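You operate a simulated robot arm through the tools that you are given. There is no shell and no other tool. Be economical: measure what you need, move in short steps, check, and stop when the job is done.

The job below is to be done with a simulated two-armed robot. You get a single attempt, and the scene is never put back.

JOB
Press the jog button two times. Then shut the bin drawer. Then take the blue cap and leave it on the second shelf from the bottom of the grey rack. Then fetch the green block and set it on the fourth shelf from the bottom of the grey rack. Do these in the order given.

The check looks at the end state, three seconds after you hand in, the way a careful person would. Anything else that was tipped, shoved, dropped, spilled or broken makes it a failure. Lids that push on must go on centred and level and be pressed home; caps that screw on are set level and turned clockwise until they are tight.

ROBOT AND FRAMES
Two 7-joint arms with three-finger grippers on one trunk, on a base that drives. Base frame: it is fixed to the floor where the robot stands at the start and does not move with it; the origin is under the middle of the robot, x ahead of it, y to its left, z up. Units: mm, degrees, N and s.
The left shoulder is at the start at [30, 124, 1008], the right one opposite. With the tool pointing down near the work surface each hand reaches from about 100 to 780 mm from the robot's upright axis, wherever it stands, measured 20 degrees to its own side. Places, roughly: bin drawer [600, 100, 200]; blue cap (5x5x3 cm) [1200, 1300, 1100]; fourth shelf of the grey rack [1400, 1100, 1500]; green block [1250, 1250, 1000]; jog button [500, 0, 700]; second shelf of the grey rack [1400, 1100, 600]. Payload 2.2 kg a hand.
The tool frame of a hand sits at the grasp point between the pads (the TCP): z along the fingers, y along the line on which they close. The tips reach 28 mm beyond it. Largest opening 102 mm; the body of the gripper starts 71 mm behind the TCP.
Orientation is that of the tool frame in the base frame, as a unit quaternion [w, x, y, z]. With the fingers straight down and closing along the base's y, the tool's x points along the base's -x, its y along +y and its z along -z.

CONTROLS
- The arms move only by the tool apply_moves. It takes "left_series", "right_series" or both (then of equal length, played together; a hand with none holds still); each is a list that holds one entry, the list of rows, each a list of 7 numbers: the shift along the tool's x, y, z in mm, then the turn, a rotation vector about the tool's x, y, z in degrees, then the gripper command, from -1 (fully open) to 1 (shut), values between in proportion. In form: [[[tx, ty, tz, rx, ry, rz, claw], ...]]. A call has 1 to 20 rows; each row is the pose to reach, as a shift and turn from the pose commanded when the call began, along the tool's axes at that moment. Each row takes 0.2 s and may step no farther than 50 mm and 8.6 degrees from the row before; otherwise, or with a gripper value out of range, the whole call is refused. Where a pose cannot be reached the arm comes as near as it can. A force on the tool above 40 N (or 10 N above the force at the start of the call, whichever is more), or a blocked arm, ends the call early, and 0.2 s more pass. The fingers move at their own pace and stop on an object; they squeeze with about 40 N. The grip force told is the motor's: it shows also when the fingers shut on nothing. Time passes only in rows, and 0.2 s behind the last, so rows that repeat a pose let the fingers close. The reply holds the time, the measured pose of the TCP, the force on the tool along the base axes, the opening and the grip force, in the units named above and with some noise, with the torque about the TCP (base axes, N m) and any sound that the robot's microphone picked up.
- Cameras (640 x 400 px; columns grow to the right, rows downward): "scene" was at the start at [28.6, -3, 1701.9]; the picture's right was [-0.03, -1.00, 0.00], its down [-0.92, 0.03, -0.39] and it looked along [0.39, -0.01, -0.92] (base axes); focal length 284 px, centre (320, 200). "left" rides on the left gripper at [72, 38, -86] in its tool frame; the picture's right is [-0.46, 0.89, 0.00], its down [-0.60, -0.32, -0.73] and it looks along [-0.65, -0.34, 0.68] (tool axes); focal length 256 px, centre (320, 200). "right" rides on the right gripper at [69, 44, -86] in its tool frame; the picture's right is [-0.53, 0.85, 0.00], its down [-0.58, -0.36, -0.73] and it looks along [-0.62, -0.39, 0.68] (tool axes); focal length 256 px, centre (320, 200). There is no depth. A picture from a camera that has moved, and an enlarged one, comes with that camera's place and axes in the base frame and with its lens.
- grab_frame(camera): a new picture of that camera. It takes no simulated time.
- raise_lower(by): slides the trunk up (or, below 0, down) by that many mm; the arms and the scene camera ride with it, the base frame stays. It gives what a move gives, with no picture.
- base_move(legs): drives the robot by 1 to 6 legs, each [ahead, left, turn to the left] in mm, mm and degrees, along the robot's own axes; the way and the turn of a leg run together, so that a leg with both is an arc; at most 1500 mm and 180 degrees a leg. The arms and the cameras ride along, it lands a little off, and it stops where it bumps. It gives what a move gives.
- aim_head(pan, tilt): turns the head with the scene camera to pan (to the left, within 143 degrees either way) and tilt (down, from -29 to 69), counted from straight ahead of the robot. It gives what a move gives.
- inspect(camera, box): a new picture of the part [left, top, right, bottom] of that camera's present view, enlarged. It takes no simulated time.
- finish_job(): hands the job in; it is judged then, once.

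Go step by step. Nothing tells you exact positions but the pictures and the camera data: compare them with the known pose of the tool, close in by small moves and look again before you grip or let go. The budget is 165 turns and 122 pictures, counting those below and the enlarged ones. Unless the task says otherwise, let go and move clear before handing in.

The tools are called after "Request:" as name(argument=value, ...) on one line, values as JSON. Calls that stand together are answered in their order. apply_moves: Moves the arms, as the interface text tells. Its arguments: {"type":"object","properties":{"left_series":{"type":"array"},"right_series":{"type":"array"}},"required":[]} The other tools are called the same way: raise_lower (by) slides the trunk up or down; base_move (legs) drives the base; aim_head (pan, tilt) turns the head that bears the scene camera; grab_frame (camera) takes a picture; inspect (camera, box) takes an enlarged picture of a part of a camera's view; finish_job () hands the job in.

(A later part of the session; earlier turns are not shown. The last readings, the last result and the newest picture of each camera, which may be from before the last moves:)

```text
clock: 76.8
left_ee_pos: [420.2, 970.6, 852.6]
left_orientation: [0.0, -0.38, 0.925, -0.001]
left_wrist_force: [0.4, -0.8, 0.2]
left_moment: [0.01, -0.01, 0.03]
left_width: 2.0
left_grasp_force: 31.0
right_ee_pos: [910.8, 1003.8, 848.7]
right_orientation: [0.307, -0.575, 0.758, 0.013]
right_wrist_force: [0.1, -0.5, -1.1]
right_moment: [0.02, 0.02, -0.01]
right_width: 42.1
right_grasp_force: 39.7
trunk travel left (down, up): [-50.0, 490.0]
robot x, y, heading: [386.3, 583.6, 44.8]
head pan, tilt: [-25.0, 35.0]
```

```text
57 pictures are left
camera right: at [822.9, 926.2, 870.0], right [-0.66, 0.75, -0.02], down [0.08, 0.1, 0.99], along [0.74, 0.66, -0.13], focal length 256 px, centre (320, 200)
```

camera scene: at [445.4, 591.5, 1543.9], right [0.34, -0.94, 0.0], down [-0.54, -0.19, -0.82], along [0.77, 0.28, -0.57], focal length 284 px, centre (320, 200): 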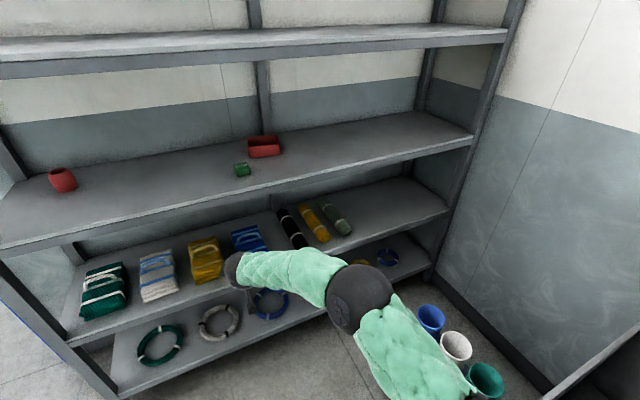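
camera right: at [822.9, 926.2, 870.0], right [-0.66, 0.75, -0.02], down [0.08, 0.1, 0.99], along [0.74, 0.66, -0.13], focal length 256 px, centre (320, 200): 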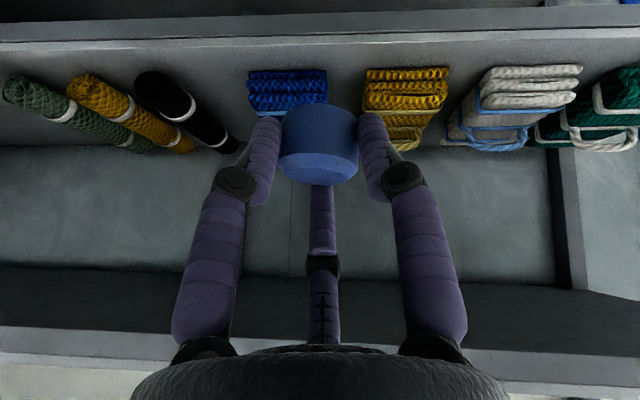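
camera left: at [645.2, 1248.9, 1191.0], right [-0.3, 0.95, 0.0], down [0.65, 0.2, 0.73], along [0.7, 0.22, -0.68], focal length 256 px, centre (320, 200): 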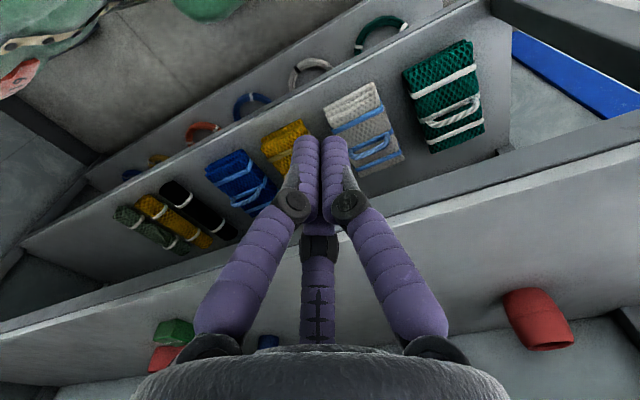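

Free space exists on shelf 2 to the right of the grey-green roll. Zooming to fix shelf-2 height and the free area.

Request:
inspect(camera="scene", box=[270, 150, 470, 280])

Request:
inspect(camera="scene", box=[40, 220, 240, 350])

```text
3.08 times, centred on (370, 215) of scene
camera zoom: at [445.4, 591.5, 1543.9], right [0.34, -0.94, 0.0], down [-0.54, -0.19, -0.82], along [0.77, 0.28, -0.57], focal length 874 px, centre (166, 154)
```

zoom: 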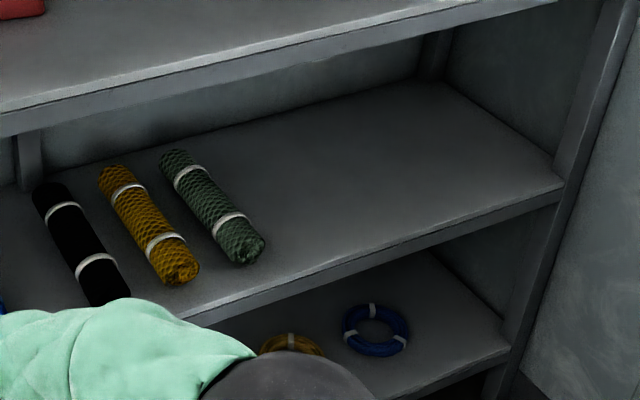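

```text
3.08 times, centred on (140, 285) of scene
camera zoom: at [445.4, 591.5, 1543.9], right [0.34, -0.94, 0.0], down [-0.54, -0.19, -0.82], along [0.77, 0.28, -0.57], focal length 874 px, centre (874, -62)
```

zoom: 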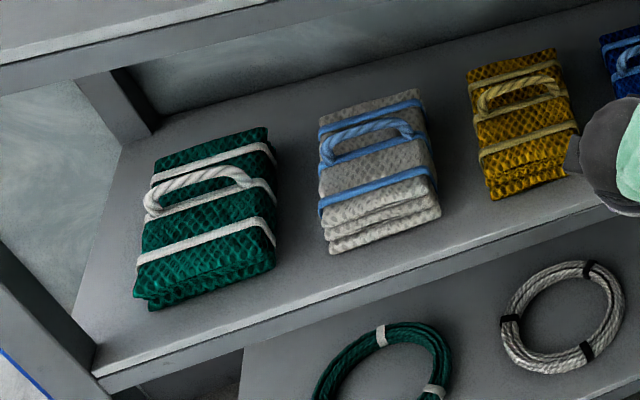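

Shelf 2 top is ≈643, with free area right of the roll (lateral ≈560). I'll swing the right hand to the robot's right and lower, while still outside the rack.

Request:
raise_lower(by=-50)

Request:
apply_moves(right_series=[[[30, -23, 1, 0, 0, 0, 1], [60, -46, 2, 0, 0, 0, 1], [91, -69, 3, 0, 0, 0, 1], [122, -92, 5, 0, 0, 0, 1], [152, -115, 7, 0, 0, 0, 1], [183, -139, 9, 0, 0, 0, 1], [213, -162, 11, 0, 0, 0, 1], [244, -185, 13, 0, 0, 0, 1], [274, -208, 14, 0, 0, 0, 1], [300, -229, 15, 0, 0, 0, 1]]])

Request:
grab_frame(camera="scene")

Request:
grab_frame(camera="right")

```text
clock: 77.7
left_ee_pos: [421.4, 969.7, 803.3]
left_orientation: [0.0, -0.38, 0.925, 0.0]
left_wrist_force: [0.4, -0.1, 0.0]
left_moment: [0.01, 0.01, 0.0]
left_width: 2.4
left_grasp_force: 31.1
right_ee_pos: [910.0, 1003.8, 800.0]
right_orientation: [0.307, -0.574, 0.759, 0.013]
right_wrist_force: [0.2, -0.1, -0.5]
right_moment: [0.0, 0.04, 0.01]
right_width: 42.3
right_grasp_force: 39.5
trunk travel left (down, up): [0.0, 540.0]
robot x, y, heading: [385.4, 585.1, 44.2]
head pan, tilt: [-25.0, 35.0]
```

```text
clock: 79.9
left_ee_pos: [421.4, 970.8, 804.4]
left_orientation: [0.0, -0.38, 0.925, 0.0]
left_wrist_force: [-0.5, -0.2, -0.6]
left_moment: [-0.01, 0.0, -0.01]
left_width: 2.2
left_grasp_force: 31.6
right_ee_pos: [1073.4, 673.1, 720.3]
right_orientation: [0.306, -0.575, 0.759, 0.014]
right_wrist_force: [0.4, -0.1, 0.2]
right_moment: [-0.03, 0.03, 0.02]
right_width: 42.2
right_grasp_force: 40.0
trunk travel left (down, up): [0.0, 540.0]
robot x, y, heading: [385.0, 585.6, 44.7]
head pan, tilt: [-25.0, 35.0]
```

```text
54 pictures are left
camera scene: at [445.9, 591.2, 1493.9], right [0.34, -0.94, 0.0], down [-0.54, -0.19, -0.82], along [0.77, 0.28, -0.57], focal length 284 px, centre (320, 200)
```

scene: 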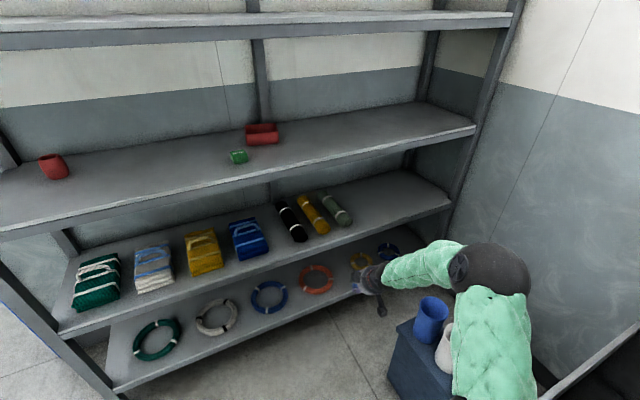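

```text
53 pictures are left
camera right: at [986.0, 595.6, 741.9], right [-0.66, 0.75, -0.02], down [0.08, 0.1, 0.99], along [0.74, 0.66, -0.13], focal length 256 px, centre (320, 200)
```

right: 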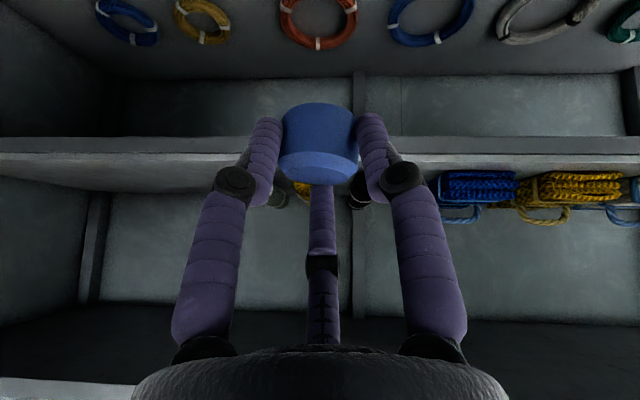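

The held cap hangs level at z≈692–722. Drive right, then partly forward, and look before entering.

Request:
base_move(legs=[[0, -277, 0], [240, 0, 0]])

Request:
grab_frame(camera="right")

Request:
grab_frame(camera="scene")

```text
clock: 83.2
left_ee_pos: [780.5, 945.9, 802.7]
left_orientation: [-0.001, -0.383, 0.924, 0.0]
left_wrist_force: [0.0, -0.3, 0.6]
left_moment: [0.02, 0.01, 0.0]
left_width: 1.9
left_grasp_force: 31.2
right_ee_pos: [1433.7, 651.0, 721.3]
right_orientation: [0.307, -0.577, 0.757, 0.015]
right_wrist_force: [-0.7, 1.2, -0.8]
right_moment: [0.03, 0.0, -0.03]
right_width: 42.1
right_grasp_force: 39.8
trunk travel left (down, up): [0.0, 540.0]
robot x, y, heading: [745.1, 560.0, 45.0]
head pan, tilt: [-25.0, 35.0]
```

```text
52 pictures are left
camera right: at [1346.6, 573.7, 742.3], right [-0.67, 0.74, -0.02], down [0.08, 0.1, 0.99], along [0.74, 0.66, -0.13], focal length 256 px, centre (320, 200)
```

right: 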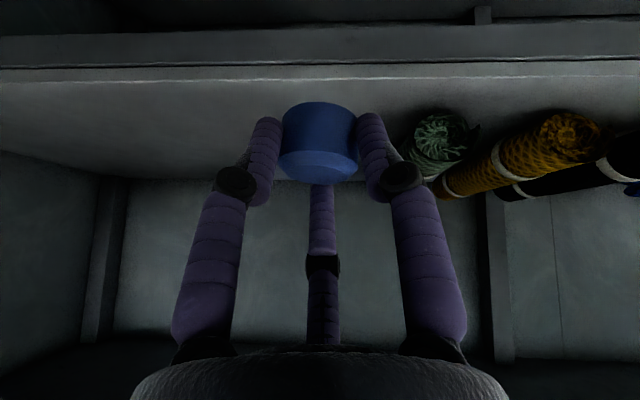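

```text
51 pictures are left
camera scene: at [806.5, 567.1, 1493.9], right [0.34, -0.94, 0.0], down [-0.54, -0.2, -0.82], along [0.77, 0.28, -0.57], focal length 284 px, centre (320, 200)
```

scene: 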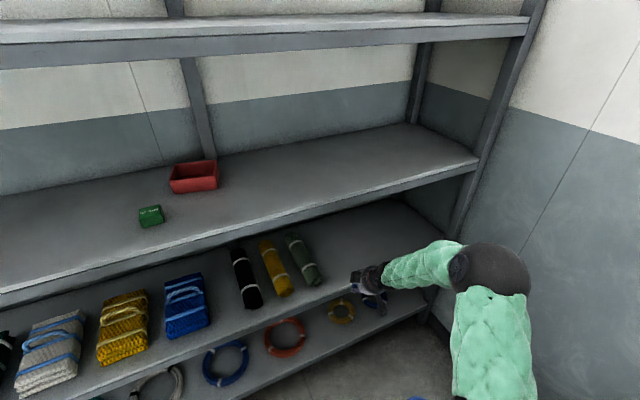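

The approach lane right of the rolls is clear. Driving in 150 mm and 20 mm right.

Request:
base_move(legs=[[150, -20, 0]])

Request:
grab_frame(camera="right")

Request:
grab_frame(camera="scene")

```text
clock: 84.6
left_ee_pos: [902.8, 1041.0, 802.5]
left_orientation: [-0.001, -0.383, 0.924, -0.001]
left_wrist_force: [0.0, 0.9, -0.1]
left_moment: [-0.01, -0.01, 0.01]
left_width: 2.0
left_grasp_force: 31.2
right_ee_pos: [1557.5, 746.7, 720.9]
right_orientation: [0.307, -0.576, 0.757, 0.015]
right_wrist_force: [0.3, 0.2, -0.2]
right_moment: [0.01, -0.03, -0.03]
right_width: 41.9
right_grasp_force: 40.1
trunk travel left (down, up): [0.0, 540.0]
robot x, y, heading: [864.5, 654.3, 44.9]
head pan, tilt: [-25.0, 35.0]
```

```text
50 pictures are left
camera right: at [1469.5, 669.1, 742.1], right [-0.67, 0.74, -0.02], down [0.08, 0.1, 0.99], along [0.74, 0.66, -0.13], focal length 256 px, centre (320, 200)
```

right: 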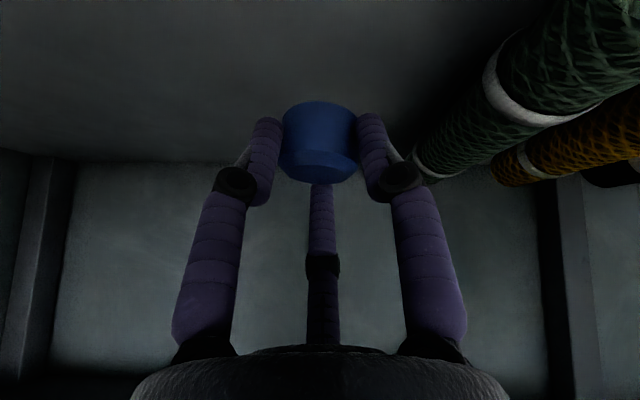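

```text
49 pictures are left
camera scene: at [929.6, 662.1, 1493.9], right [0.34, -0.94, 0.0], down [-0.54, -0.2, -0.82], along [0.77, 0.28, -0.57], focal length 284 px, centre (320, 200)
```

scene: 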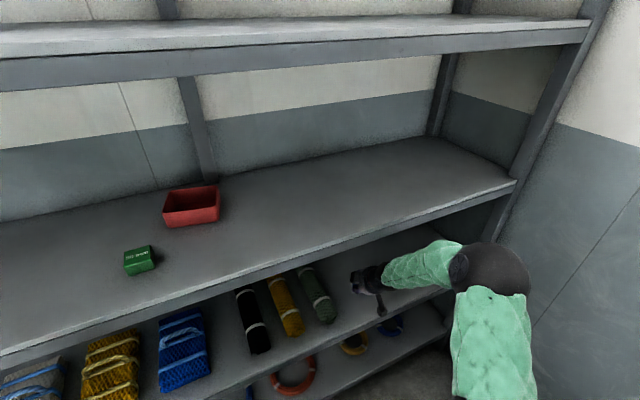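

Over the spot. Lowering 45 mm first.

Request:
apply_moves(right_series=[[[7.2, 5, 12.2, 0, 0, 0, 1], [14.4, 10, 24.3, 0, 0, 0, 1], [19.2, 13.3, 32.4, 0, 0, 0, 1], [21.6, 15, 36.5, 0, 0, 0, 1]]])

Request:
grab_frame(camera="right")

```text
clock: 85.6
left_ee_pos: [902.6, 1040.4, 803.0]
left_orientation: [0.0, -0.383, 0.924, 0.0]
left_wrist_force: [0.0, -0.3, 0.7]
left_moment: [0.01, 0.02, 0.0]
left_width: 2.1
left_grasp_force: 31.8
right_ee_pos: [1556.0, 745.0, 678.2]
right_orientation: [0.307, -0.577, 0.757, 0.015]
right_wrist_force: [0.7, -0.4, -1.1]
right_moment: [-0.01, 0.01, 0.0]
right_width: 42.0
right_grasp_force: 40.1
trunk travel left (down, up): [0.0, 540.0]
robot x, y, heading: [866.1, 650.1, 45.0]
head pan, tilt: [-25.0, 35.0]
```

```text
48 pictures are left
camera right: at [1469.0, 668.0, 699.2], right [-0.67, 0.74, -0.02], down [0.08, 0.1, 0.99], along [0.74, 0.66, -0.13], focal length 256 px, centre (320, 200)
```

right: 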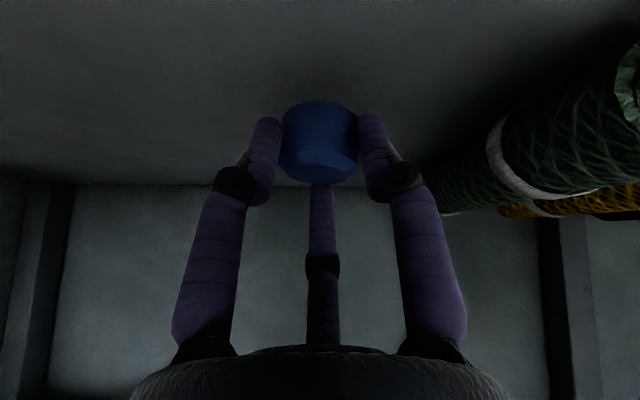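

Still no contact. Lowering in small steps.

Request:
apply_moves(right_series=[[[1.9, 1.3, 3.2, 0, 0, 0, 1], [3.8, 2.7, 6.5, 0, 0, 0, 1], [5.8, 4, 9.7, 0, 0, 0, 1], [7.2, 5, 12.2, 0, 0, 0, 1]]])

```text
clock: 86.6
left_ee_pos: [901.5, 1040.5, 802.4]
left_orientation: [-0.001, -0.382, 0.924, 0.0]
left_wrist_force: [0.6, 0.1, 0.0]
left_moment: [0.04, -0.04, 0.02]
left_width: 2.2
left_grasp_force: 31.2
right_ee_pos: [1556.5, 746.4, 661.6]
right_orientation: [0.306, -0.577, 0.757, 0.014]
right_wrist_force: [0.2, 0.2, -0.4]
right_moment: [-0.03, -0.03, 0.01]
right_width: 41.9
right_grasp_force: 40.0
trunk travel left (down, up): [0.0, 540.0]
robot x, y, heading: [866.8, 656.5, 44.9]
head pan, tilt: [-25.0, 35.0]
```

Request:
apply_moves(right_series=[[[1.5, 1, 2.4, 0, 0, 0, 1], [2.9, 2, 4.9, 0, 0, 0, 1], [4.3, 3, 7.3, 0, 0, 0, 1]]])

Request:
grab_frame(camera="right")

```text
clock: 87.4
left_ee_pos: [899.7, 1039.9, 804.9]
left_orientation: [0.001, -0.382, 0.924, -0.001]
left_wrist_force: [0.1, -0.4, 0.2]
left_moment: [0.03, 0.0, 0.0]
left_width: 2.0
left_grasp_force: 31.3
right_ee_pos: [1557.5, 746.5, 659.0]
right_orientation: [0.313, -0.576, 0.756, 0.012]
right_wrist_force: [-7.4, 0.2, 33.8]
right_moment: [-0.32, 0.14, -0.06]
right_width: 41.9
right_grasp_force: 40.3
trunk travel left (down, up): [0.0, 540.0]
robot x, y, heading: [869.9, 652.8, 44.9]
head pan, tilt: [-25.0, 35.0]
```

```text
47 pictures are left
camera right: at [1470.1, 669.1, 678.9], right [-0.67, 0.74, -0.03], down [0.07, 0.1, 0.99], along [0.74, 0.66, -0.11], focal length 256 px, centre (320, 200)
```

right: 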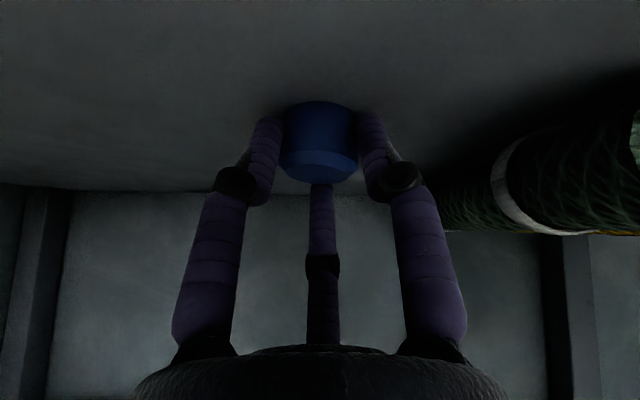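

Contact with the shelf at TCP z≈659. Ease off the load and open the fingers slowly.

Request:
apply_moves(right_series=[[[-2, -1.4, -3.4, 0, 0, 0, 1], [-2, -1.4, -3.4, 0, 0, 0, 0.1], [-2, -1.4, -3.4, 0, 0, 0, -0.1], [-2, -1.4, -3.4, 0, 0, 0, -0.25], [-2, -1.4, -3.4, 0, 0, 0, -0.25]]])

Request:
grab_frame(camera="right")

```text
clock: 88.6
left_ee_pos: [903.4, 1040.2, 803.1]
left_orientation: [-0.001, -0.383, 0.924, 0.0]
left_wrist_force: [-0.9, 0.7, -0.1]
left_moment: [0.0, 0.01, 0.01]
left_width: 2.0
left_grasp_force: 31.7
right_ee_pos: [1554.8, 744.8, 654.3]
right_orientation: [0.305, -0.577, 0.757, 0.016]
right_wrist_force: [0.7, -1.2, 1.3]
right_moment: [0.01, 0.0, 0.0]
right_width: 64.8
right_grasp_force: 0.0
trunk travel left (down, up): [0.0, 540.0]
robot x, y, heading: [867.2, 656.7, 45.2]
head pan, tilt: [-25.0, 35.0]
```

```text
46 pictures are left
camera right: at [1468.2, 667.4, 676.0], right [-0.67, 0.74, -0.02], down [0.08, 0.1, 0.99], along [0.74, 0.66, -0.13], focal length 256 px, centre (320, 200)
```

right: 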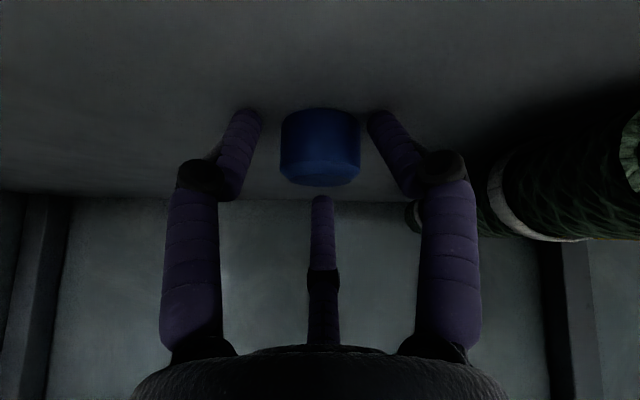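

Cap released and upright. Lift straight up, then back out with the base.

Request:
apply_moves(right_series=[[[-5, -3.4, -8.2, 0, 0, 0, -0.25], [-12, -8.3, -20, 0, 0, 0, -0.25], [-20, -14, -34, 0, 0, 0, -0.25], [-28.8, -20, -48.6, 0, 0, 0, -0.25]]])

Request:
grab_frame(camera="right")

Request:
base_move(legs=[[-420, 0, 0]])

Request:
grab_frame(camera="scene")

```text
clock: 89.6
left_ee_pos: [903.1, 1040.0, 802.2]
left_orientation: [-0.001, -0.383, 0.924, 0.0]
left_wrist_force: [-0.1, -0.5, 0.0]
left_moment: [0.0, -0.01, 0.02]
left_width: 2.4
left_grasp_force: 31.3
right_ee_pos: [1556.0, 746.9, 713.6]
right_orientation: [0.307, -0.577, 0.757, 0.015]
right_wrist_force: [0.8, 0.6, 0.0]
right_moment: [0.01, 0.02, -0.01]
right_width: 64.0
right_grasp_force: 0.1
trunk travel left (down, up): [0.0, 540.0]
robot x, y, heading: [863.1, 652.1, 44.9]
head pan, tilt: [-25.0, 35.0]
```

```text
45 pictures are left
camera right: at [1469.1, 669.0, 735.0], right [-0.67, 0.74, -0.02], down [0.08, 0.1, 0.99], along [0.74, 0.66, -0.13], focal length 256 px, centre (320, 200)
```

right: 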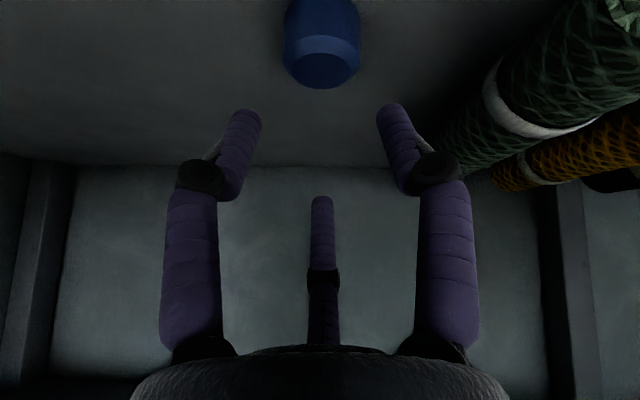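

```text
clock: 92.2
left_ee_pos: [602.9, 749.4, 803.2]
left_orientation: [-0.001, -0.381, 0.924, -0.001]
left_wrist_force: [0.1, -0.1, 0.7]
left_moment: [0.0, -0.07, 0.02]
left_width: 2.0
left_grasp_force: 31.3
right_ee_pos: [1255.9, 453.6, 714.0]
right_orientation: [0.308, -0.575, 0.758, 0.015]
right_wrist_force: [0.6, -0.3, -0.4]
right_moment: [-0.03, 0.0, 0.03]
right_width: 63.9
right_grasp_force: 0.1
trunk travel left (down, up): [0.0, 540.0]
robot x, y, heading: [567.3, 362.2, 44.6]
head pan, tilt: [-25.0, 35.0]
```

```text
44 pictures are left
camera scene: at [628.1, 371.1, 1494.0], right [0.34, -0.94, 0.0], down [-0.54, -0.19, -0.82], along [0.77, 0.28, -0.57], focal length 284 px, centre (320, 200)
```

scene: 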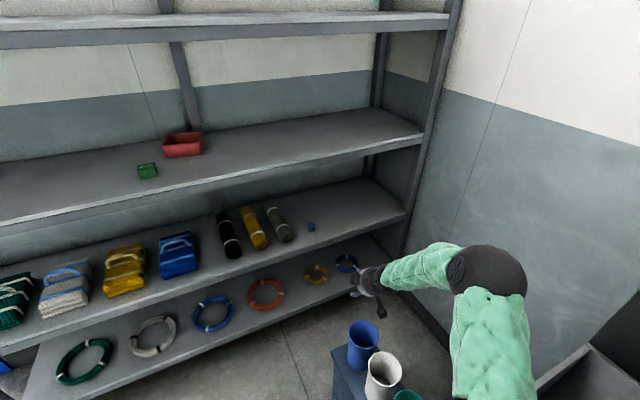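

The blue cap stands on shelf 2. Next the block: raise the trunk, shift the base left, and bring the right hand back in front of the robot.

Request:
raise_lower(by=300)

Request:
base_move(legs=[[0, 217, 0]])

Request:
apply_moves(right_series=[[[-32, 27.7, -10.8, 0, 0, 0, -0.4], [-64.3, 55.3, -21.5, 0, 0, 0, -0.4], [-96.5, 83, -32.3, 0, 0, 0, -0.4], [-128.6, 110.6, -43, 0, 0, 0, -0.4], [-160.8, 138.3, -53.9, 0, 0, 0, -0.4], [-193, 166, -64.6, 0, 0, 0, -0.4], [-225, 193.6, -75.4, 0, 0, 0, -0.4], [-257.3, 221.3, -86.2, 0, 0, 0, -0.4]]])

Request:
aim_head(pan=0, tilt=30)

Request:
grab_frame(camera="scene")

Request:
grab_frame(camera="right")

```text
clock: 95.2
left_ee_pos: [603.7, 750.0, 1102.8]
left_orientation: [-0.001, -0.38, 0.925, -0.001]
left_wrist_force: [0.0, 0.9, -0.7]
left_moment: [0.01, -0.02, -0.02]
left_width: 1.9
left_grasp_force: 31.5
right_ee_pos: [1257.0, 453.5, 1013.8]
right_orientation: [0.307, -0.576, 0.758, 0.015]
right_wrist_force: [0.4, 0.0, 0.0]
right_moment: [-0.03, -0.02, -0.02]
right_width: 63.9
right_grasp_force: 0.2
trunk travel left (down, up): [-300.0, 240.0]
robot x, y, heading: [566.6, 363.9, 44.8]
head pan, tilt: [-25.0, 35.0]
```

```text
clock: 96.8
left_ee_pos: [458.2, 898.8, 1103.5]
left_orientation: [-0.001, -0.379, 0.926, -0.001]
left_wrist_force: [-0.4, -0.1, 0.4]
left_moment: [0.0, 0.0, 0.02]
left_width: 2.2
left_grasp_force: 31.7
right_ee_pos: [1109.5, 599.7, 1013.9]
right_orientation: [0.307, -0.574, 0.759, 0.013]
right_wrist_force: [-1.1, -0.3, 0.1]
right_moment: [0.03, -0.02, -0.02]
right_width: 63.6
right_grasp_force: 0.1
trunk travel left (down, up): [-300.0, 240.0]
robot x, y, heading: [421.8, 512.1, 44.5]
head pan, tilt: [-25.0, 35.0]
```

```text
clock: 98.6
left_ee_pos: [457.7, 899.5, 1103.6]
left_orientation: [-0.001, -0.378, 0.926, 0.0]
left_wrist_force: [-0.7, -0.8, -0.4]
left_moment: [0.02, -0.06, 0.0]
left_width: 2.2
left_grasp_force: 31.2
right_ee_pos: [918.3, 863.9, 1132.6]
right_orientation: [0.307, -0.574, 0.759, 0.013]
right_wrist_force: [0.2, 0.0, -1.3]
right_moment: [-0.03, -0.02, -0.01]
right_width: 71.6
right_grasp_force: 0.1
trunk travel left (down, up): [-300.0, 240.0]
robot x, y, heading: [418.1, 513.9, 44.5]
head pan, tilt: [-25.0, 35.0]
```

```text
clock: 99.5
left_ee_pos: [458.8, 897.8, 1102.8]
left_orientation: [-0.001, -0.378, 0.926, -0.001]
left_wrist_force: [0.6, 0.0, 0.8]
left_moment: [0.0, 0.02, 0.01]
left_width: 1.9
left_grasp_force: 31.6
right_ee_pos: [920.2, 862.6, 1133.1]
right_orientation: [0.308, -0.573, 0.76, 0.013]
right_wrist_force: [0.3, -0.6, -0.2]
right_moment: [0.01, -0.02, -0.05]
right_width: 71.3
right_grasp_force: 0.0
trunk travel left (down, up): [-300.0, 240.0]
robot x, y, heading: [419.1, 512.6, 44.5]
head pan, tilt: [0.0, 30.0]
```

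```text
43 pictures are left
camera scene: at [463.6, 553.1, 1801.7], right [0.7, -0.71, 0.0], down [-0.36, -0.35, -0.87], along [0.62, 0.61, -0.5], focal length 284 px, centre (320, 200)
```

scene: 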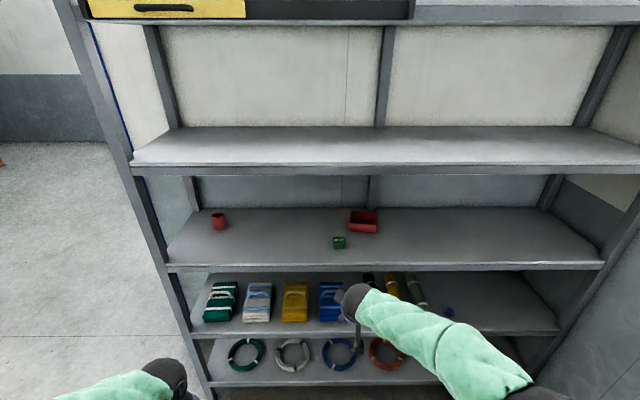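

```text
42 pictures are left
camera right: at [831.8, 786.2, 1153.9], right [-0.66, 0.75, -0.02], down [0.08, 0.1, 0.99], along [0.75, 0.65, -0.13], focal length 256 px, centre (320, 200)
```

right: 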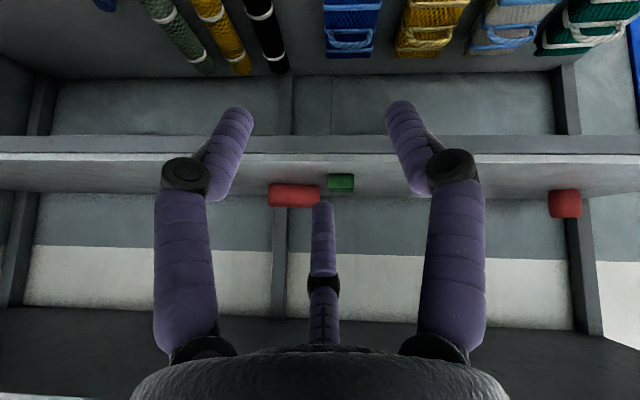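

The block is at lateral ≈26, normal ≈1651, about 27 mm tall. Drive in so the hand is above it (tips well over its top), then look.

Request:
base_move(legs=[[375, 12, 0.5]])

Request:
apply_moves(right_series=[[[0, 0, 0, 0, 0, -2, -0.65], [0, 0, 0, 0, 0, -4, -0.65]]])

Request:
grab_frame(camera="right")

Request:
grab_frame(camera="scene")

```text
clock: 101.9
left_ee_pos: [711.8, 1174.7, 1103.9]
left_orientation: [0.0, -0.386, 0.923, -0.001]
left_wrist_force: [0.9, 0.5, 0.4]
left_moment: [0.0, 0.0, 0.0]
left_width: 1.8
left_grasp_force: 31.6
right_ee_pos: [1173.6, 1147.6, 1132.1]
right_orientation: [0.307, -0.58, 0.754, 0.017]
right_wrist_force: [0.0, 1.0, -0.6]
right_moment: [-0.01, 0.0, -0.02]
right_width: 71.4
right_grasp_force: 0.2
trunk travel left (down, up): [-300.0, 240.0]
robot x, y, heading: [680.6, 786.6, 45.5]
head pan, tilt: [0.0, 30.0]
```

```text
clock: 102.5
left_ee_pos: [713.0, 1175.8, 1103.0]
left_orientation: [-0.001, -0.386, 0.922, 0.0]
left_wrist_force: [-0.2, -0.2, 1.0]
left_moment: [-0.01, -0.01, 0.0]
left_width: 2.2
left_grasp_force: 31.4
right_ee_pos: [1174.0, 1149.1, 1132.5]
right_orientation: [0.308, -0.606, 0.734, 0.006]
right_wrist_force: [0.5, -0.5, -0.2]
right_moment: [0.01, -0.03, 0.02]
right_width: 83.9
right_grasp_force: 0.1
trunk travel left (down, up): [-300.0, 240.0]
robot x, y, heading: [677.0, 785.6, 45.7]
head pan, tilt: [0.0, 30.0]
```

```text
41 pictures are left
camera right: at [1090.7, 1065.9, 1153.9], right [-0.71, 0.7, -0.06], down [0.04, 0.14, 0.99], along [0.7, 0.7, -0.13], focal length 256 px, centre (320, 200)
```

right: 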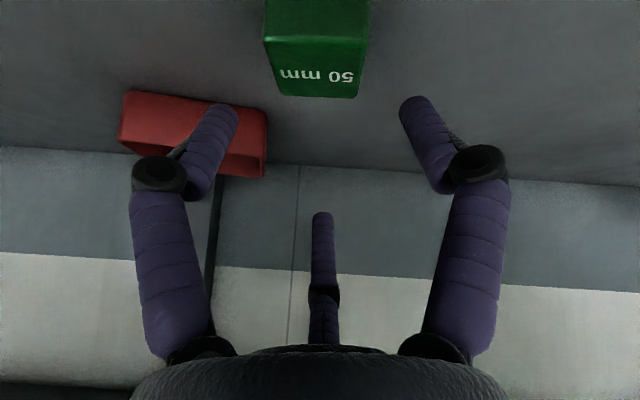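

```text
40 pictures are left
camera scene: at [722.6, 830.2, 1801.7], right [0.71, -0.7, 0.0], down [-0.35, -0.36, -0.87], along [0.61, 0.62, -0.5], focal length 284 px, centre (320, 200)
```

scene: 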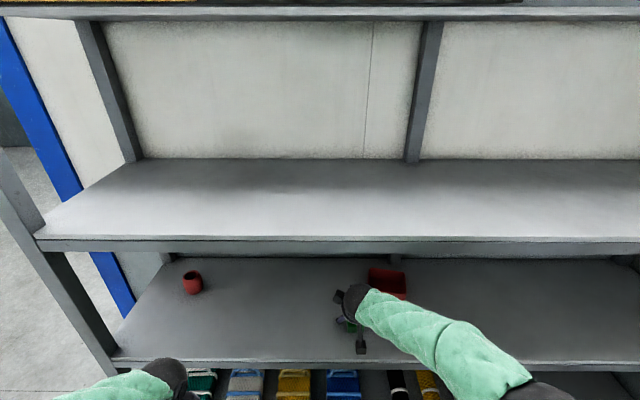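

Block is centred between the fingers (lateral ≈18). Descending 55 mm around it.

Request:
apply_moves(right_series=[[[8, 6, 9.9, 0, 0, 0, -0.65], [16, 12, 19.7, 0, 0, 0, -0.65], [24, 18, 29.6, 0, 0, 0, -0.65], [28, 21.2, 35, 0, 0, 0, -0.65], [30.5, 23.2, 38, 0, 0, 0, -0.65]]])

Request:
grab_frame(camera="right")

```text
clock: 103.7
left_ee_pos: [712.0, 1174.6, 1103.5]
left_orientation: [0.0, -0.385, 0.923, 0.0]
left_wrist_force: [-0.1, 0.1, -0.7]
left_moment: [-0.02, 0.01, 0.0]
left_width: 1.9
left_grasp_force: 32.0
right_ee_pos: [1168.5, 1141.2, 1078.4]
right_orientation: [0.308, -0.605, 0.734, 0.006]
right_wrist_force: [1.1, 0.2, 0.5]
right_moment: [0.02, -0.01, 0.01]
right_width: 84.3
right_grasp_force: 0.1
trunk travel left (down, up): [-300.0, 240.0]
robot x, y, heading: [676.6, 790.6, 45.5]
head pan, tilt: [0.0, 30.0]
```

```text
39 pictures are left
camera right: at [1084.7, 1059.5, 1100.4], right [-0.71, 0.7, -0.06], down [0.04, 0.14, 0.99], along [0.7, 0.7, -0.13], focal length 256 px, centre (320, 200)
```

right: 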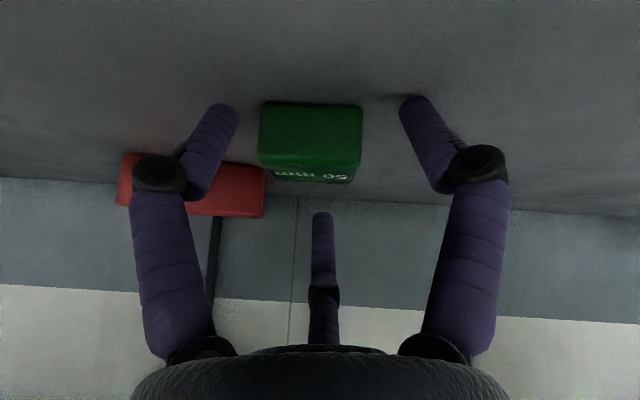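

Well placed. Closing on the block.

Request:
apply_moves(right_series=[[[0, 0, 0, 0, 0, 0, -0.2], [0, 0, 0, 0, 0, 0, 0.2], [0, 0, 0, 0, 0, 0, 0.6], [0, 0, 0, 0, 0, 0, 1], [0, 0, 0, 0, 0, 0, 1]]])

Request:
grab_frame(camera="right")

```text
clock: 104.9
left_ee_pos: [710.7, 1175.0, 1103.4]
left_orientation: [0.0, -0.386, 0.922, 0.0]
left_wrist_force: [0.7, 0.9, -0.1]
left_moment: [0.0, 0.0, 0.0]
left_width: 2.0
left_grasp_force: 31.0
right_ee_pos: [1167.8, 1142.3, 1078.8]
right_orientation: [0.307, -0.606, 0.734, 0.005]
right_wrist_force: [-0.2, -0.5, 0.3]
right_moment: [0.03, -0.03, -0.02]
right_width: 58.8
right_grasp_force: 39.7
trunk travel left (down, up): [-300.0, 240.0]
robot x, y, heading: [679.9, 788.0, 45.4]
head pan, tilt: [0.0, 30.0]
```

```text
38 pictures are left
camera right: at [1084.7, 1059.5, 1100.6], right [-0.71, 0.7, -0.06], down [0.04, 0.14, 0.99], along [0.7, 0.7, -0.13], focal length 256 px, centre (320, 200)
```

right: 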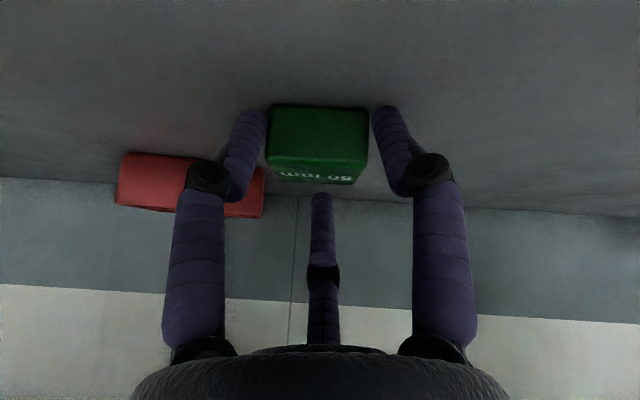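

Grip force 40 N at 58.8 mm. Lifting slowly.

Request:
apply_moves(right_series=[[[-2, -1.6, -3.6, 0, 0, 0, 1], [-4.6, -3.6, -8.1, 0, 0, 0, 1], [-7, -5.5, -12.2, 0, 0, 0, 1], [-9.2, -7.3, -16.2, 0, 0, 0, 1], [-12, -9.5, -21.1, 0, 0, 0, 1], [-15, -11.9, -26.5, 0, 0, 0, 1]]])

Request:
grab_frame(camera="right")

```text
clock: 106.3
left_ee_pos: [712.2, 1173.3, 1103.0]
left_orientation: [0.0, -0.386, 0.922, -0.001]
left_wrist_force: [-0.2, -0.3, 0.1]
left_moment: [0.02, -0.03, 0.0]
left_width: 2.2
left_grasp_force: 31.4
right_ee_pos: [1168.9, 1140.7, 1111.4]
right_orientation: [0.307, -0.607, 0.733, 0.006]
right_wrist_force: [0.2, 0.0, -1.7]
right_moment: [-0.01, -0.03, -0.01]
right_width: 58.7
right_grasp_force: 39.7
trunk travel left (down, up): [-300.0, 240.0]
robot x, y, heading: [682.1, 788.0, 45.5]
head pan, tilt: [0.0, 30.0]
```

```text
37 pictures are left
camera right: at [1085.3, 1058.8, 1133.8], right [-0.71, 0.7, -0.06], down [0.04, 0.14, 0.99], along [0.7, 0.7, -0.13], focal length 256 px, centre (320, 200)
```

right: 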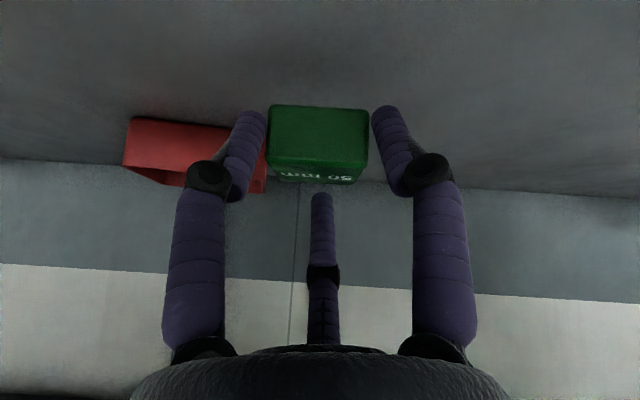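

Block held firmly and level. Back out, raise the trunk fully.

Request:
base_move(legs=[[-350, 0, 0]])

Request:
raise_lower(by=240)

Request:
apply_moves(right_series=[[[-11.5, -9, -20.3, 0, 0, 0, 1], [-23, -18, -40.6, 0, 0, 0, 1], [-34.5, -27.3, -61, 0, 0, 0, 1], [-46, -36.4, -81.2, 0, 0, 0, 1], [-57.5, -45.5, -101.5, 0, 0, 0, 1], [-69, -54.6, -121.8, 0, 0, 0, 1], [-80.5, -63.7, -142, 0, 0, 0, 1], [-91.8, -72.8, -162, 0, 0, 0, 1]]])

Request:
grab_frame(camera="right")

Request:
grab_frame(camera="scene")

```text
clock: 108.5
left_ee_pos: [469.7, 930.3, 1103.9]
left_orientation: [0.0, -0.391, 0.92, 0.0]
left_wrist_force: [0.7, -1.1, 0.6]
left_moment: [-0.01, -0.01, 0.01]
left_width: 2.1
left_grasp_force: 31.5
right_ee_pos: [926.8, 902.4, 1112.8]
right_orientation: [0.308, -0.61, 0.73, 0.008]
right_wrist_force: [-0.6, -0.8, -0.6]
right_moment: [-0.04, 0.03, -0.03]
right_width: 58.7
right_grasp_force: 39.9
trunk travel left (down, up): [-300.0, 240.0]
robot x, y, heading: [443.5, 545.2, 45.8]
head pan, tilt: [0.0, 30.0]
```

```text
clock: 111.0
left_ee_pos: [470.1, 931.2, 1343.3]
left_orientation: [-0.001, -0.391, 0.921, -0.001]
left_wrist_force: [-0.3, -0.1, 0.5]
left_moment: [0.0, 0.02, 0.02]
left_width: 2.2
left_grasp_force: 31.8
right_ee_pos: [927.0, 902.0, 1352.4]
right_orientation: [0.307, -0.609, 0.731, 0.006]
right_wrist_force: [-0.6, -0.4, 0.4]
right_moment: [-0.02, -0.01, 0.02]
right_width: 58.7
right_grasp_force: 39.6
trunk travel left (down, up): [-540.0, 0.0]
robot x, y, heading: [441.7, 542.7, 45.9]
head pan, tilt: [0.0, 30.0]
```

```text
clock: 112.8
left_ee_pos: [470.1, 930.9, 1342.9]
left_orientation: [-0.002, -0.39, 0.921, 0.0]
left_wrist_force: [0.2, 1.0, 0.3]
left_moment: [-0.01, -0.01, 0.0]
left_width: 2.1
left_grasp_force: 31.8
right_ee_pos: [926.9, 901.9, 1549.2]
right_orientation: [0.307, -0.61, 0.73, 0.006]
right_wrist_force: [0.3, -0.1, -0.7]
right_moment: [-0.03, 0.01, 0.01]
right_width: 58.7
right_grasp_force: 39.8
trunk travel left (down, up): [-540.0, 0.0]
robot x, y, heading: [441.0, 541.8, 46.2]
head pan, tilt: [0.0, 30.0]
```

```text
36 pictures are left
camera right: at [846.7, 819.0, 1571.1], right [-0.72, 0.69, -0.06], down [0.04, 0.14, 0.99], along [0.69, 0.71, -0.13], focal length 256 px, centre (320, 200)
```

right: 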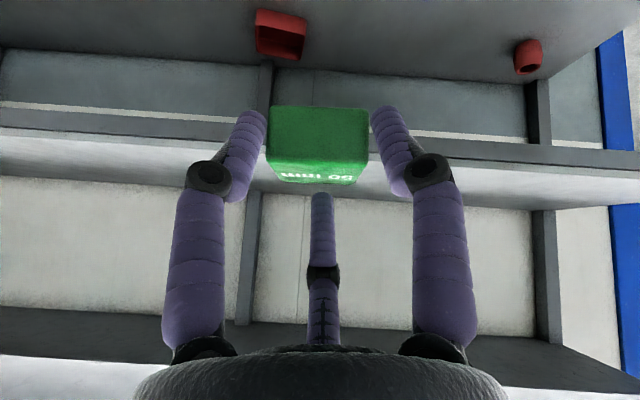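

```text
35 pictures are left
camera scene: at [484.3, 586.4, 2041.7], right [0.72, -0.69, 0.0], down [-0.35, -0.36, -0.87], along [0.6, 0.62, -0.5], focal length 284 px, centre (320, 200)
```

scene: 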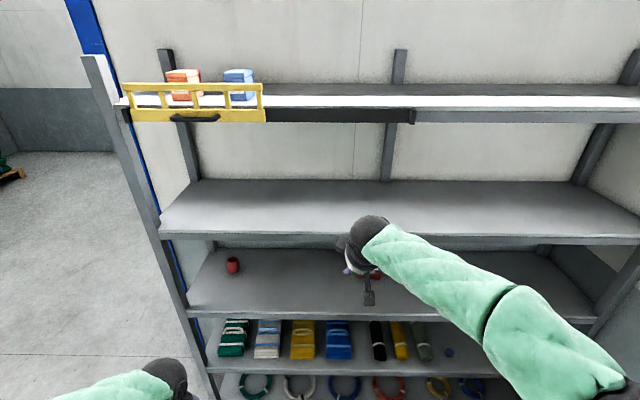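

Block bottom is ≈1517, shelf 4 top ≈1440–1465. Drive in partway and check clearances.

Request:
base_move(legs=[[220, 0, -1]])

Request:
grab_frame(camera="right")

Request:
grab_frame(camera="scene")

```text
clock: 114.5
left_ee_pos: [629.8, 1084.8, 1344.1]
left_orientation: [-0.001, -0.381, 0.924, 0.0]
left_wrist_force: [-0.1, -0.2, 0.4]
left_moment: [-0.04, -0.01, -0.02]
left_width: 2.2
left_grasp_force: 31.5
right_ee_pos: [1088.2, 1047.7, 1549.9]
right_orientation: [0.308, -0.602, 0.737, 0.004]
right_wrist_force: [-1.1, 0.2, -0.5]
right_moment: [0.03, 0.0, -0.03]
right_width: 58.9
right_grasp_force: 39.6
trunk travel left (down, up): [-540.0, 0.0]
robot x, y, heading: [596.3, 694.3, 45.0]
head pan, tilt: [0.0, 30.0]
```

```text
34 pictures are left
camera right: at [1005.0, 966.0, 1571.5], right [-0.71, 0.7, -0.06], down [0.05, 0.14, 0.99], along [0.71, 0.7, -0.13], focal length 256 px, centre (320, 200)
```

right: 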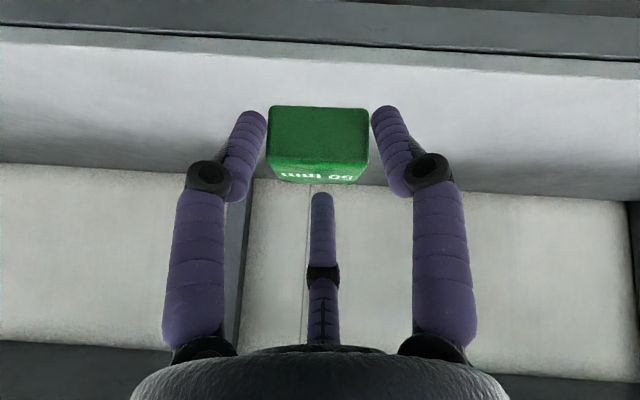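

```text
33 pictures are left
camera scene: at [637.9, 740.8, 2041.8], right [0.71, -0.71, 0.0], down [-0.35, -0.35, -0.87], along [0.61, 0.61, -0.5], focal length 284 px, centre (320, 200)
```

scene: 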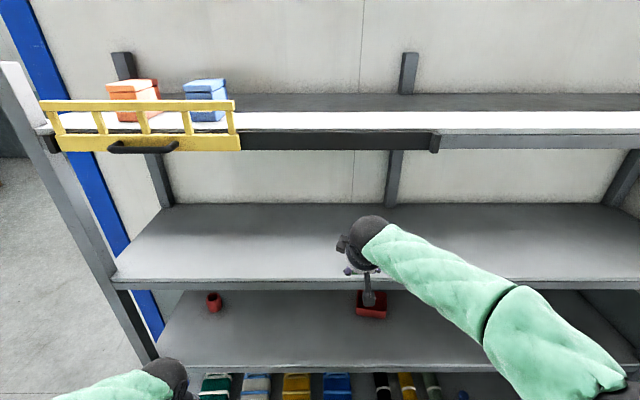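

Clear all around. Driving in the remaining 140 mm.

Request:
base_move(legs=[[140, 0, 0]])

Request:
apply_moves(right_series=[[[6.9, 5.5, 12.2, 0, 0, 0, 1], [13.8, 11, 24.4, 0, 0, 0, 1]]])

Request:
grab_frame(camera="right")

Request:
grab_frame(camera="scene")

```text
clock: 115.8
left_ee_pos: [728.5, 1181.6, 1343.1]
left_orientation: [0.0, -0.38, 0.925, 0.0]
left_wrist_force: [-0.7, -0.4, 0.4]
left_moment: [-0.01, -0.04, 0.01]
left_width: 2.1
left_grasp_force: 31.5
right_ee_pos: [1185.6, 1142.2, 1550.2]
right_orientation: [0.308, -0.601, 0.738, 0.003]
right_wrist_force: [0.2, -0.1, -0.3]
right_moment: [-0.02, 0.01, 0.01]
right_width: 58.5
right_grasp_force: 40.0
trunk travel left (down, up): [-540.0, 0.0]
robot x, y, heading: [692.4, 795.1, 44.9]
head pan, tilt: [0.0, 30.0]
```

```text
clock: 116.4
left_ee_pos: [729.2, 1182.4, 1342.8]
left_orientation: [-0.001, -0.381, 0.925, 0.0]
left_wrist_force: [-0.3, -0.5, -0.2]
left_moment: [0.02, 0.03, 0.0]
left_width: 2.2
left_grasp_force: 31.1
right_ee_pos: [1189.2, 1142.9, 1518.2]
right_orientation: [0.308, -0.6, 0.738, 0.003]
right_wrist_force: [0.2, -1.2, -1.3]
right_moment: [0.0, 0.0, -0.01]
right_width: 58.4
right_grasp_force: 40.1
trunk travel left (down, up): [-540.0, 0.0]
robot x, y, heading: [692.2, 793.0, 44.8]
head pan, tilt: [0.0, 30.0]
```

```text
32 pictures are left
camera right: at [1105.0, 1061.9, 1540.4], right [-0.7, 0.71, -0.06], down [0.05, 0.13, 0.99], along [0.71, 0.69, -0.13], focal length 256 px, centre (320, 200)
```

right: 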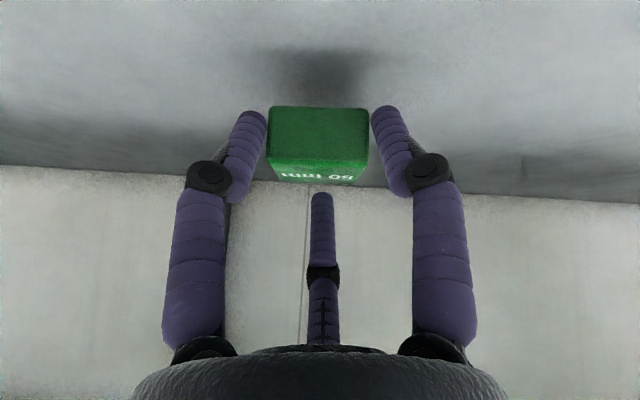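

```text
31 pictures are left
camera scene: at [736.2, 838.2, 2041.7], right [0.7, -0.71, 0.0], down [-0.36, -0.35, -0.87], along [0.62, 0.61, -0.5], focal length 284 px, centre (320, 200)
```

scene: 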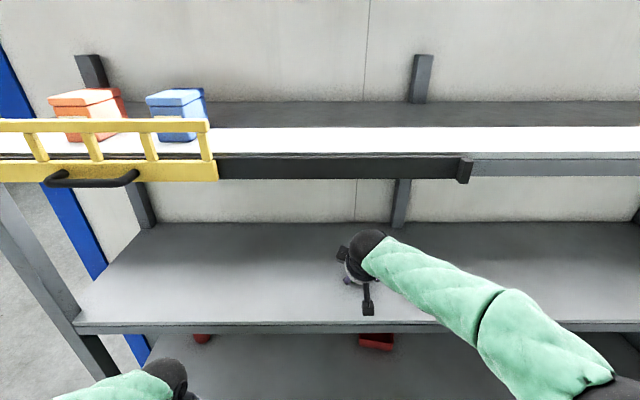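

Positioned about 115 mm inside the edge. Lowering in small steps toward the shelf.

Request:
apply_moves(right_series=[[[2.3, 1.8, 4.1, 0, 0, 0, 1], [4.6, 3.7, 8.1, 0, 0, 0, 1], [6.9, 5.5, 12.2, 0, 0, 0, 1], [8.3, 6.6, 14.6, 0, 0, 0, 1], [9.7, 7.7, 17.1, 0, 0, 0, 1]]])

Request:
grab_frame(camera="right")

```text
clock: 117.6
left_ee_pos: [729.7, 1182.3, 1343.8]
left_orientation: [-0.002, -0.381, 0.925, 0.0]
left_wrist_force: [-0.2, -0.1, -0.3]
left_moment: [0.02, 0.01, 0.0]
left_width: 1.9
left_grasp_force: 31.8
right_ee_pos: [1187.2, 1142.3, 1500.0]
right_orientation: [0.308, -0.601, 0.738, 0.004]
right_wrist_force: [0.0, 0.2, 0.4]
right_moment: [0.04, -0.01, 0.0]
right_width: 58.4
right_grasp_force: 40.3
trunk travel left (down, up): [-540.0, 0.0]
robot x, y, heading: [692.1, 794.0, 44.5]
head pan, tilt: [0.0, 30.0]
```

```text
30 pictures are left
camera right: at [1103.5, 1061.2, 1521.1], right [-0.7, 0.71, -0.06], down [0.05, 0.13, 0.99], along [0.71, 0.69, -0.13], focal length 256 px, centre (320, 200)
```

right: 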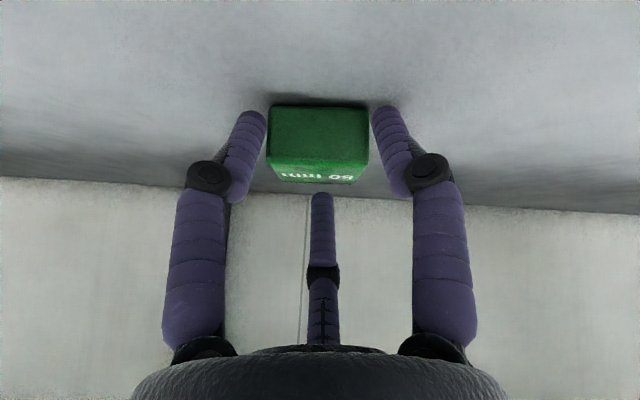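

Request:
apply_moves(right_series=[[[1.2, 0.9, 2, 0, 0, 0, 1], [2.3, 1.8, 4.1, 0, 0, 0, 1], [3.2, 2.5, 5.7, 0, 0, 0, 1]]])

```text
clock: 118.4
left_ee_pos: [727.5, 1181.2, 1345.2]
left_orientation: [0.0, -0.38, 0.925, 0.0]
left_wrist_force: [-0.3, 0.5, 0.2]
left_moment: [0.0, 0.01, -0.03]
left_width: 1.9
left_grasp_force: 31.5
right_ee_pos: [1185.8, 1142.3, 1498.9]
right_orientation: [0.314, -0.599, 0.737, 0.005]
right_wrist_force: [2.9, 1.4, 27.8]
right_moment: [0.5, 0.32, -0.09]
right_width: 58.6
right_grasp_force: 40.5
trunk travel left (down, up): [-540.0, 0.0]
robot x, y, heading: [691.8, 796.2, 44.9]
head pan, tilt: [0.0, 30.0]
```

Contact with shelf 4. Ease the load and open slowly.

Request:
apply_moves(right_series=[[[-1.2, -0.9, -2, 0, 0, 0, 1], [-1.2, -0.9, -2, 0, 0, 0, -0.1], [-1.2, -0.9, -2, 0, 0, 0, -0.3], [-1.2, -0.9, -2, 0, 0, 0, -0.6], [-1.2, -0.9, -2, 0, 0, 0, -0.6]]])

Request:
grab_frame(camera="right")

```text
clock: 119.6
left_ee_pos: [729.3, 1182.4, 1342.1]
left_orientation: [0.0, -0.38, 0.925, 0.0]
left_wrist_force: [-0.3, -0.2, 0.2]
left_moment: [0.0, 0.02, -0.01]
left_width: 2.1
left_grasp_force: 31.8
right_ee_pos: [1185.8, 1142.5, 1492.0]
right_orientation: [0.305, -0.602, 0.738, 0.002]
right_wrist_force: [0.1, -0.6, -0.3]
right_moment: [-0.01, 0.0, 0.02]
right_width: 84.2
right_grasp_force: 0.6
trunk travel left (down, up): [-540.0, 0.0]
robot x, y, heading: [691.4, 795.6, 44.5]
head pan, tilt: [0.0, 30.0]
```

```text
29 pictures are left
camera right: at [1102.5, 1060.4, 1514.2], right [-0.7, 0.71, -0.07], down [0.05, 0.14, 0.99], along [0.71, 0.69, -0.13], focal length 256 px, centre (320, 200)
```

right: 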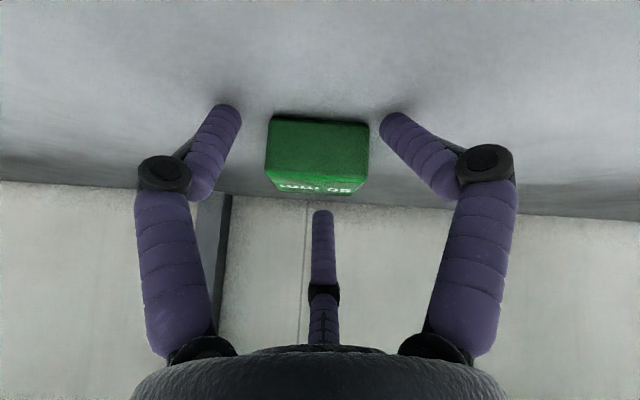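

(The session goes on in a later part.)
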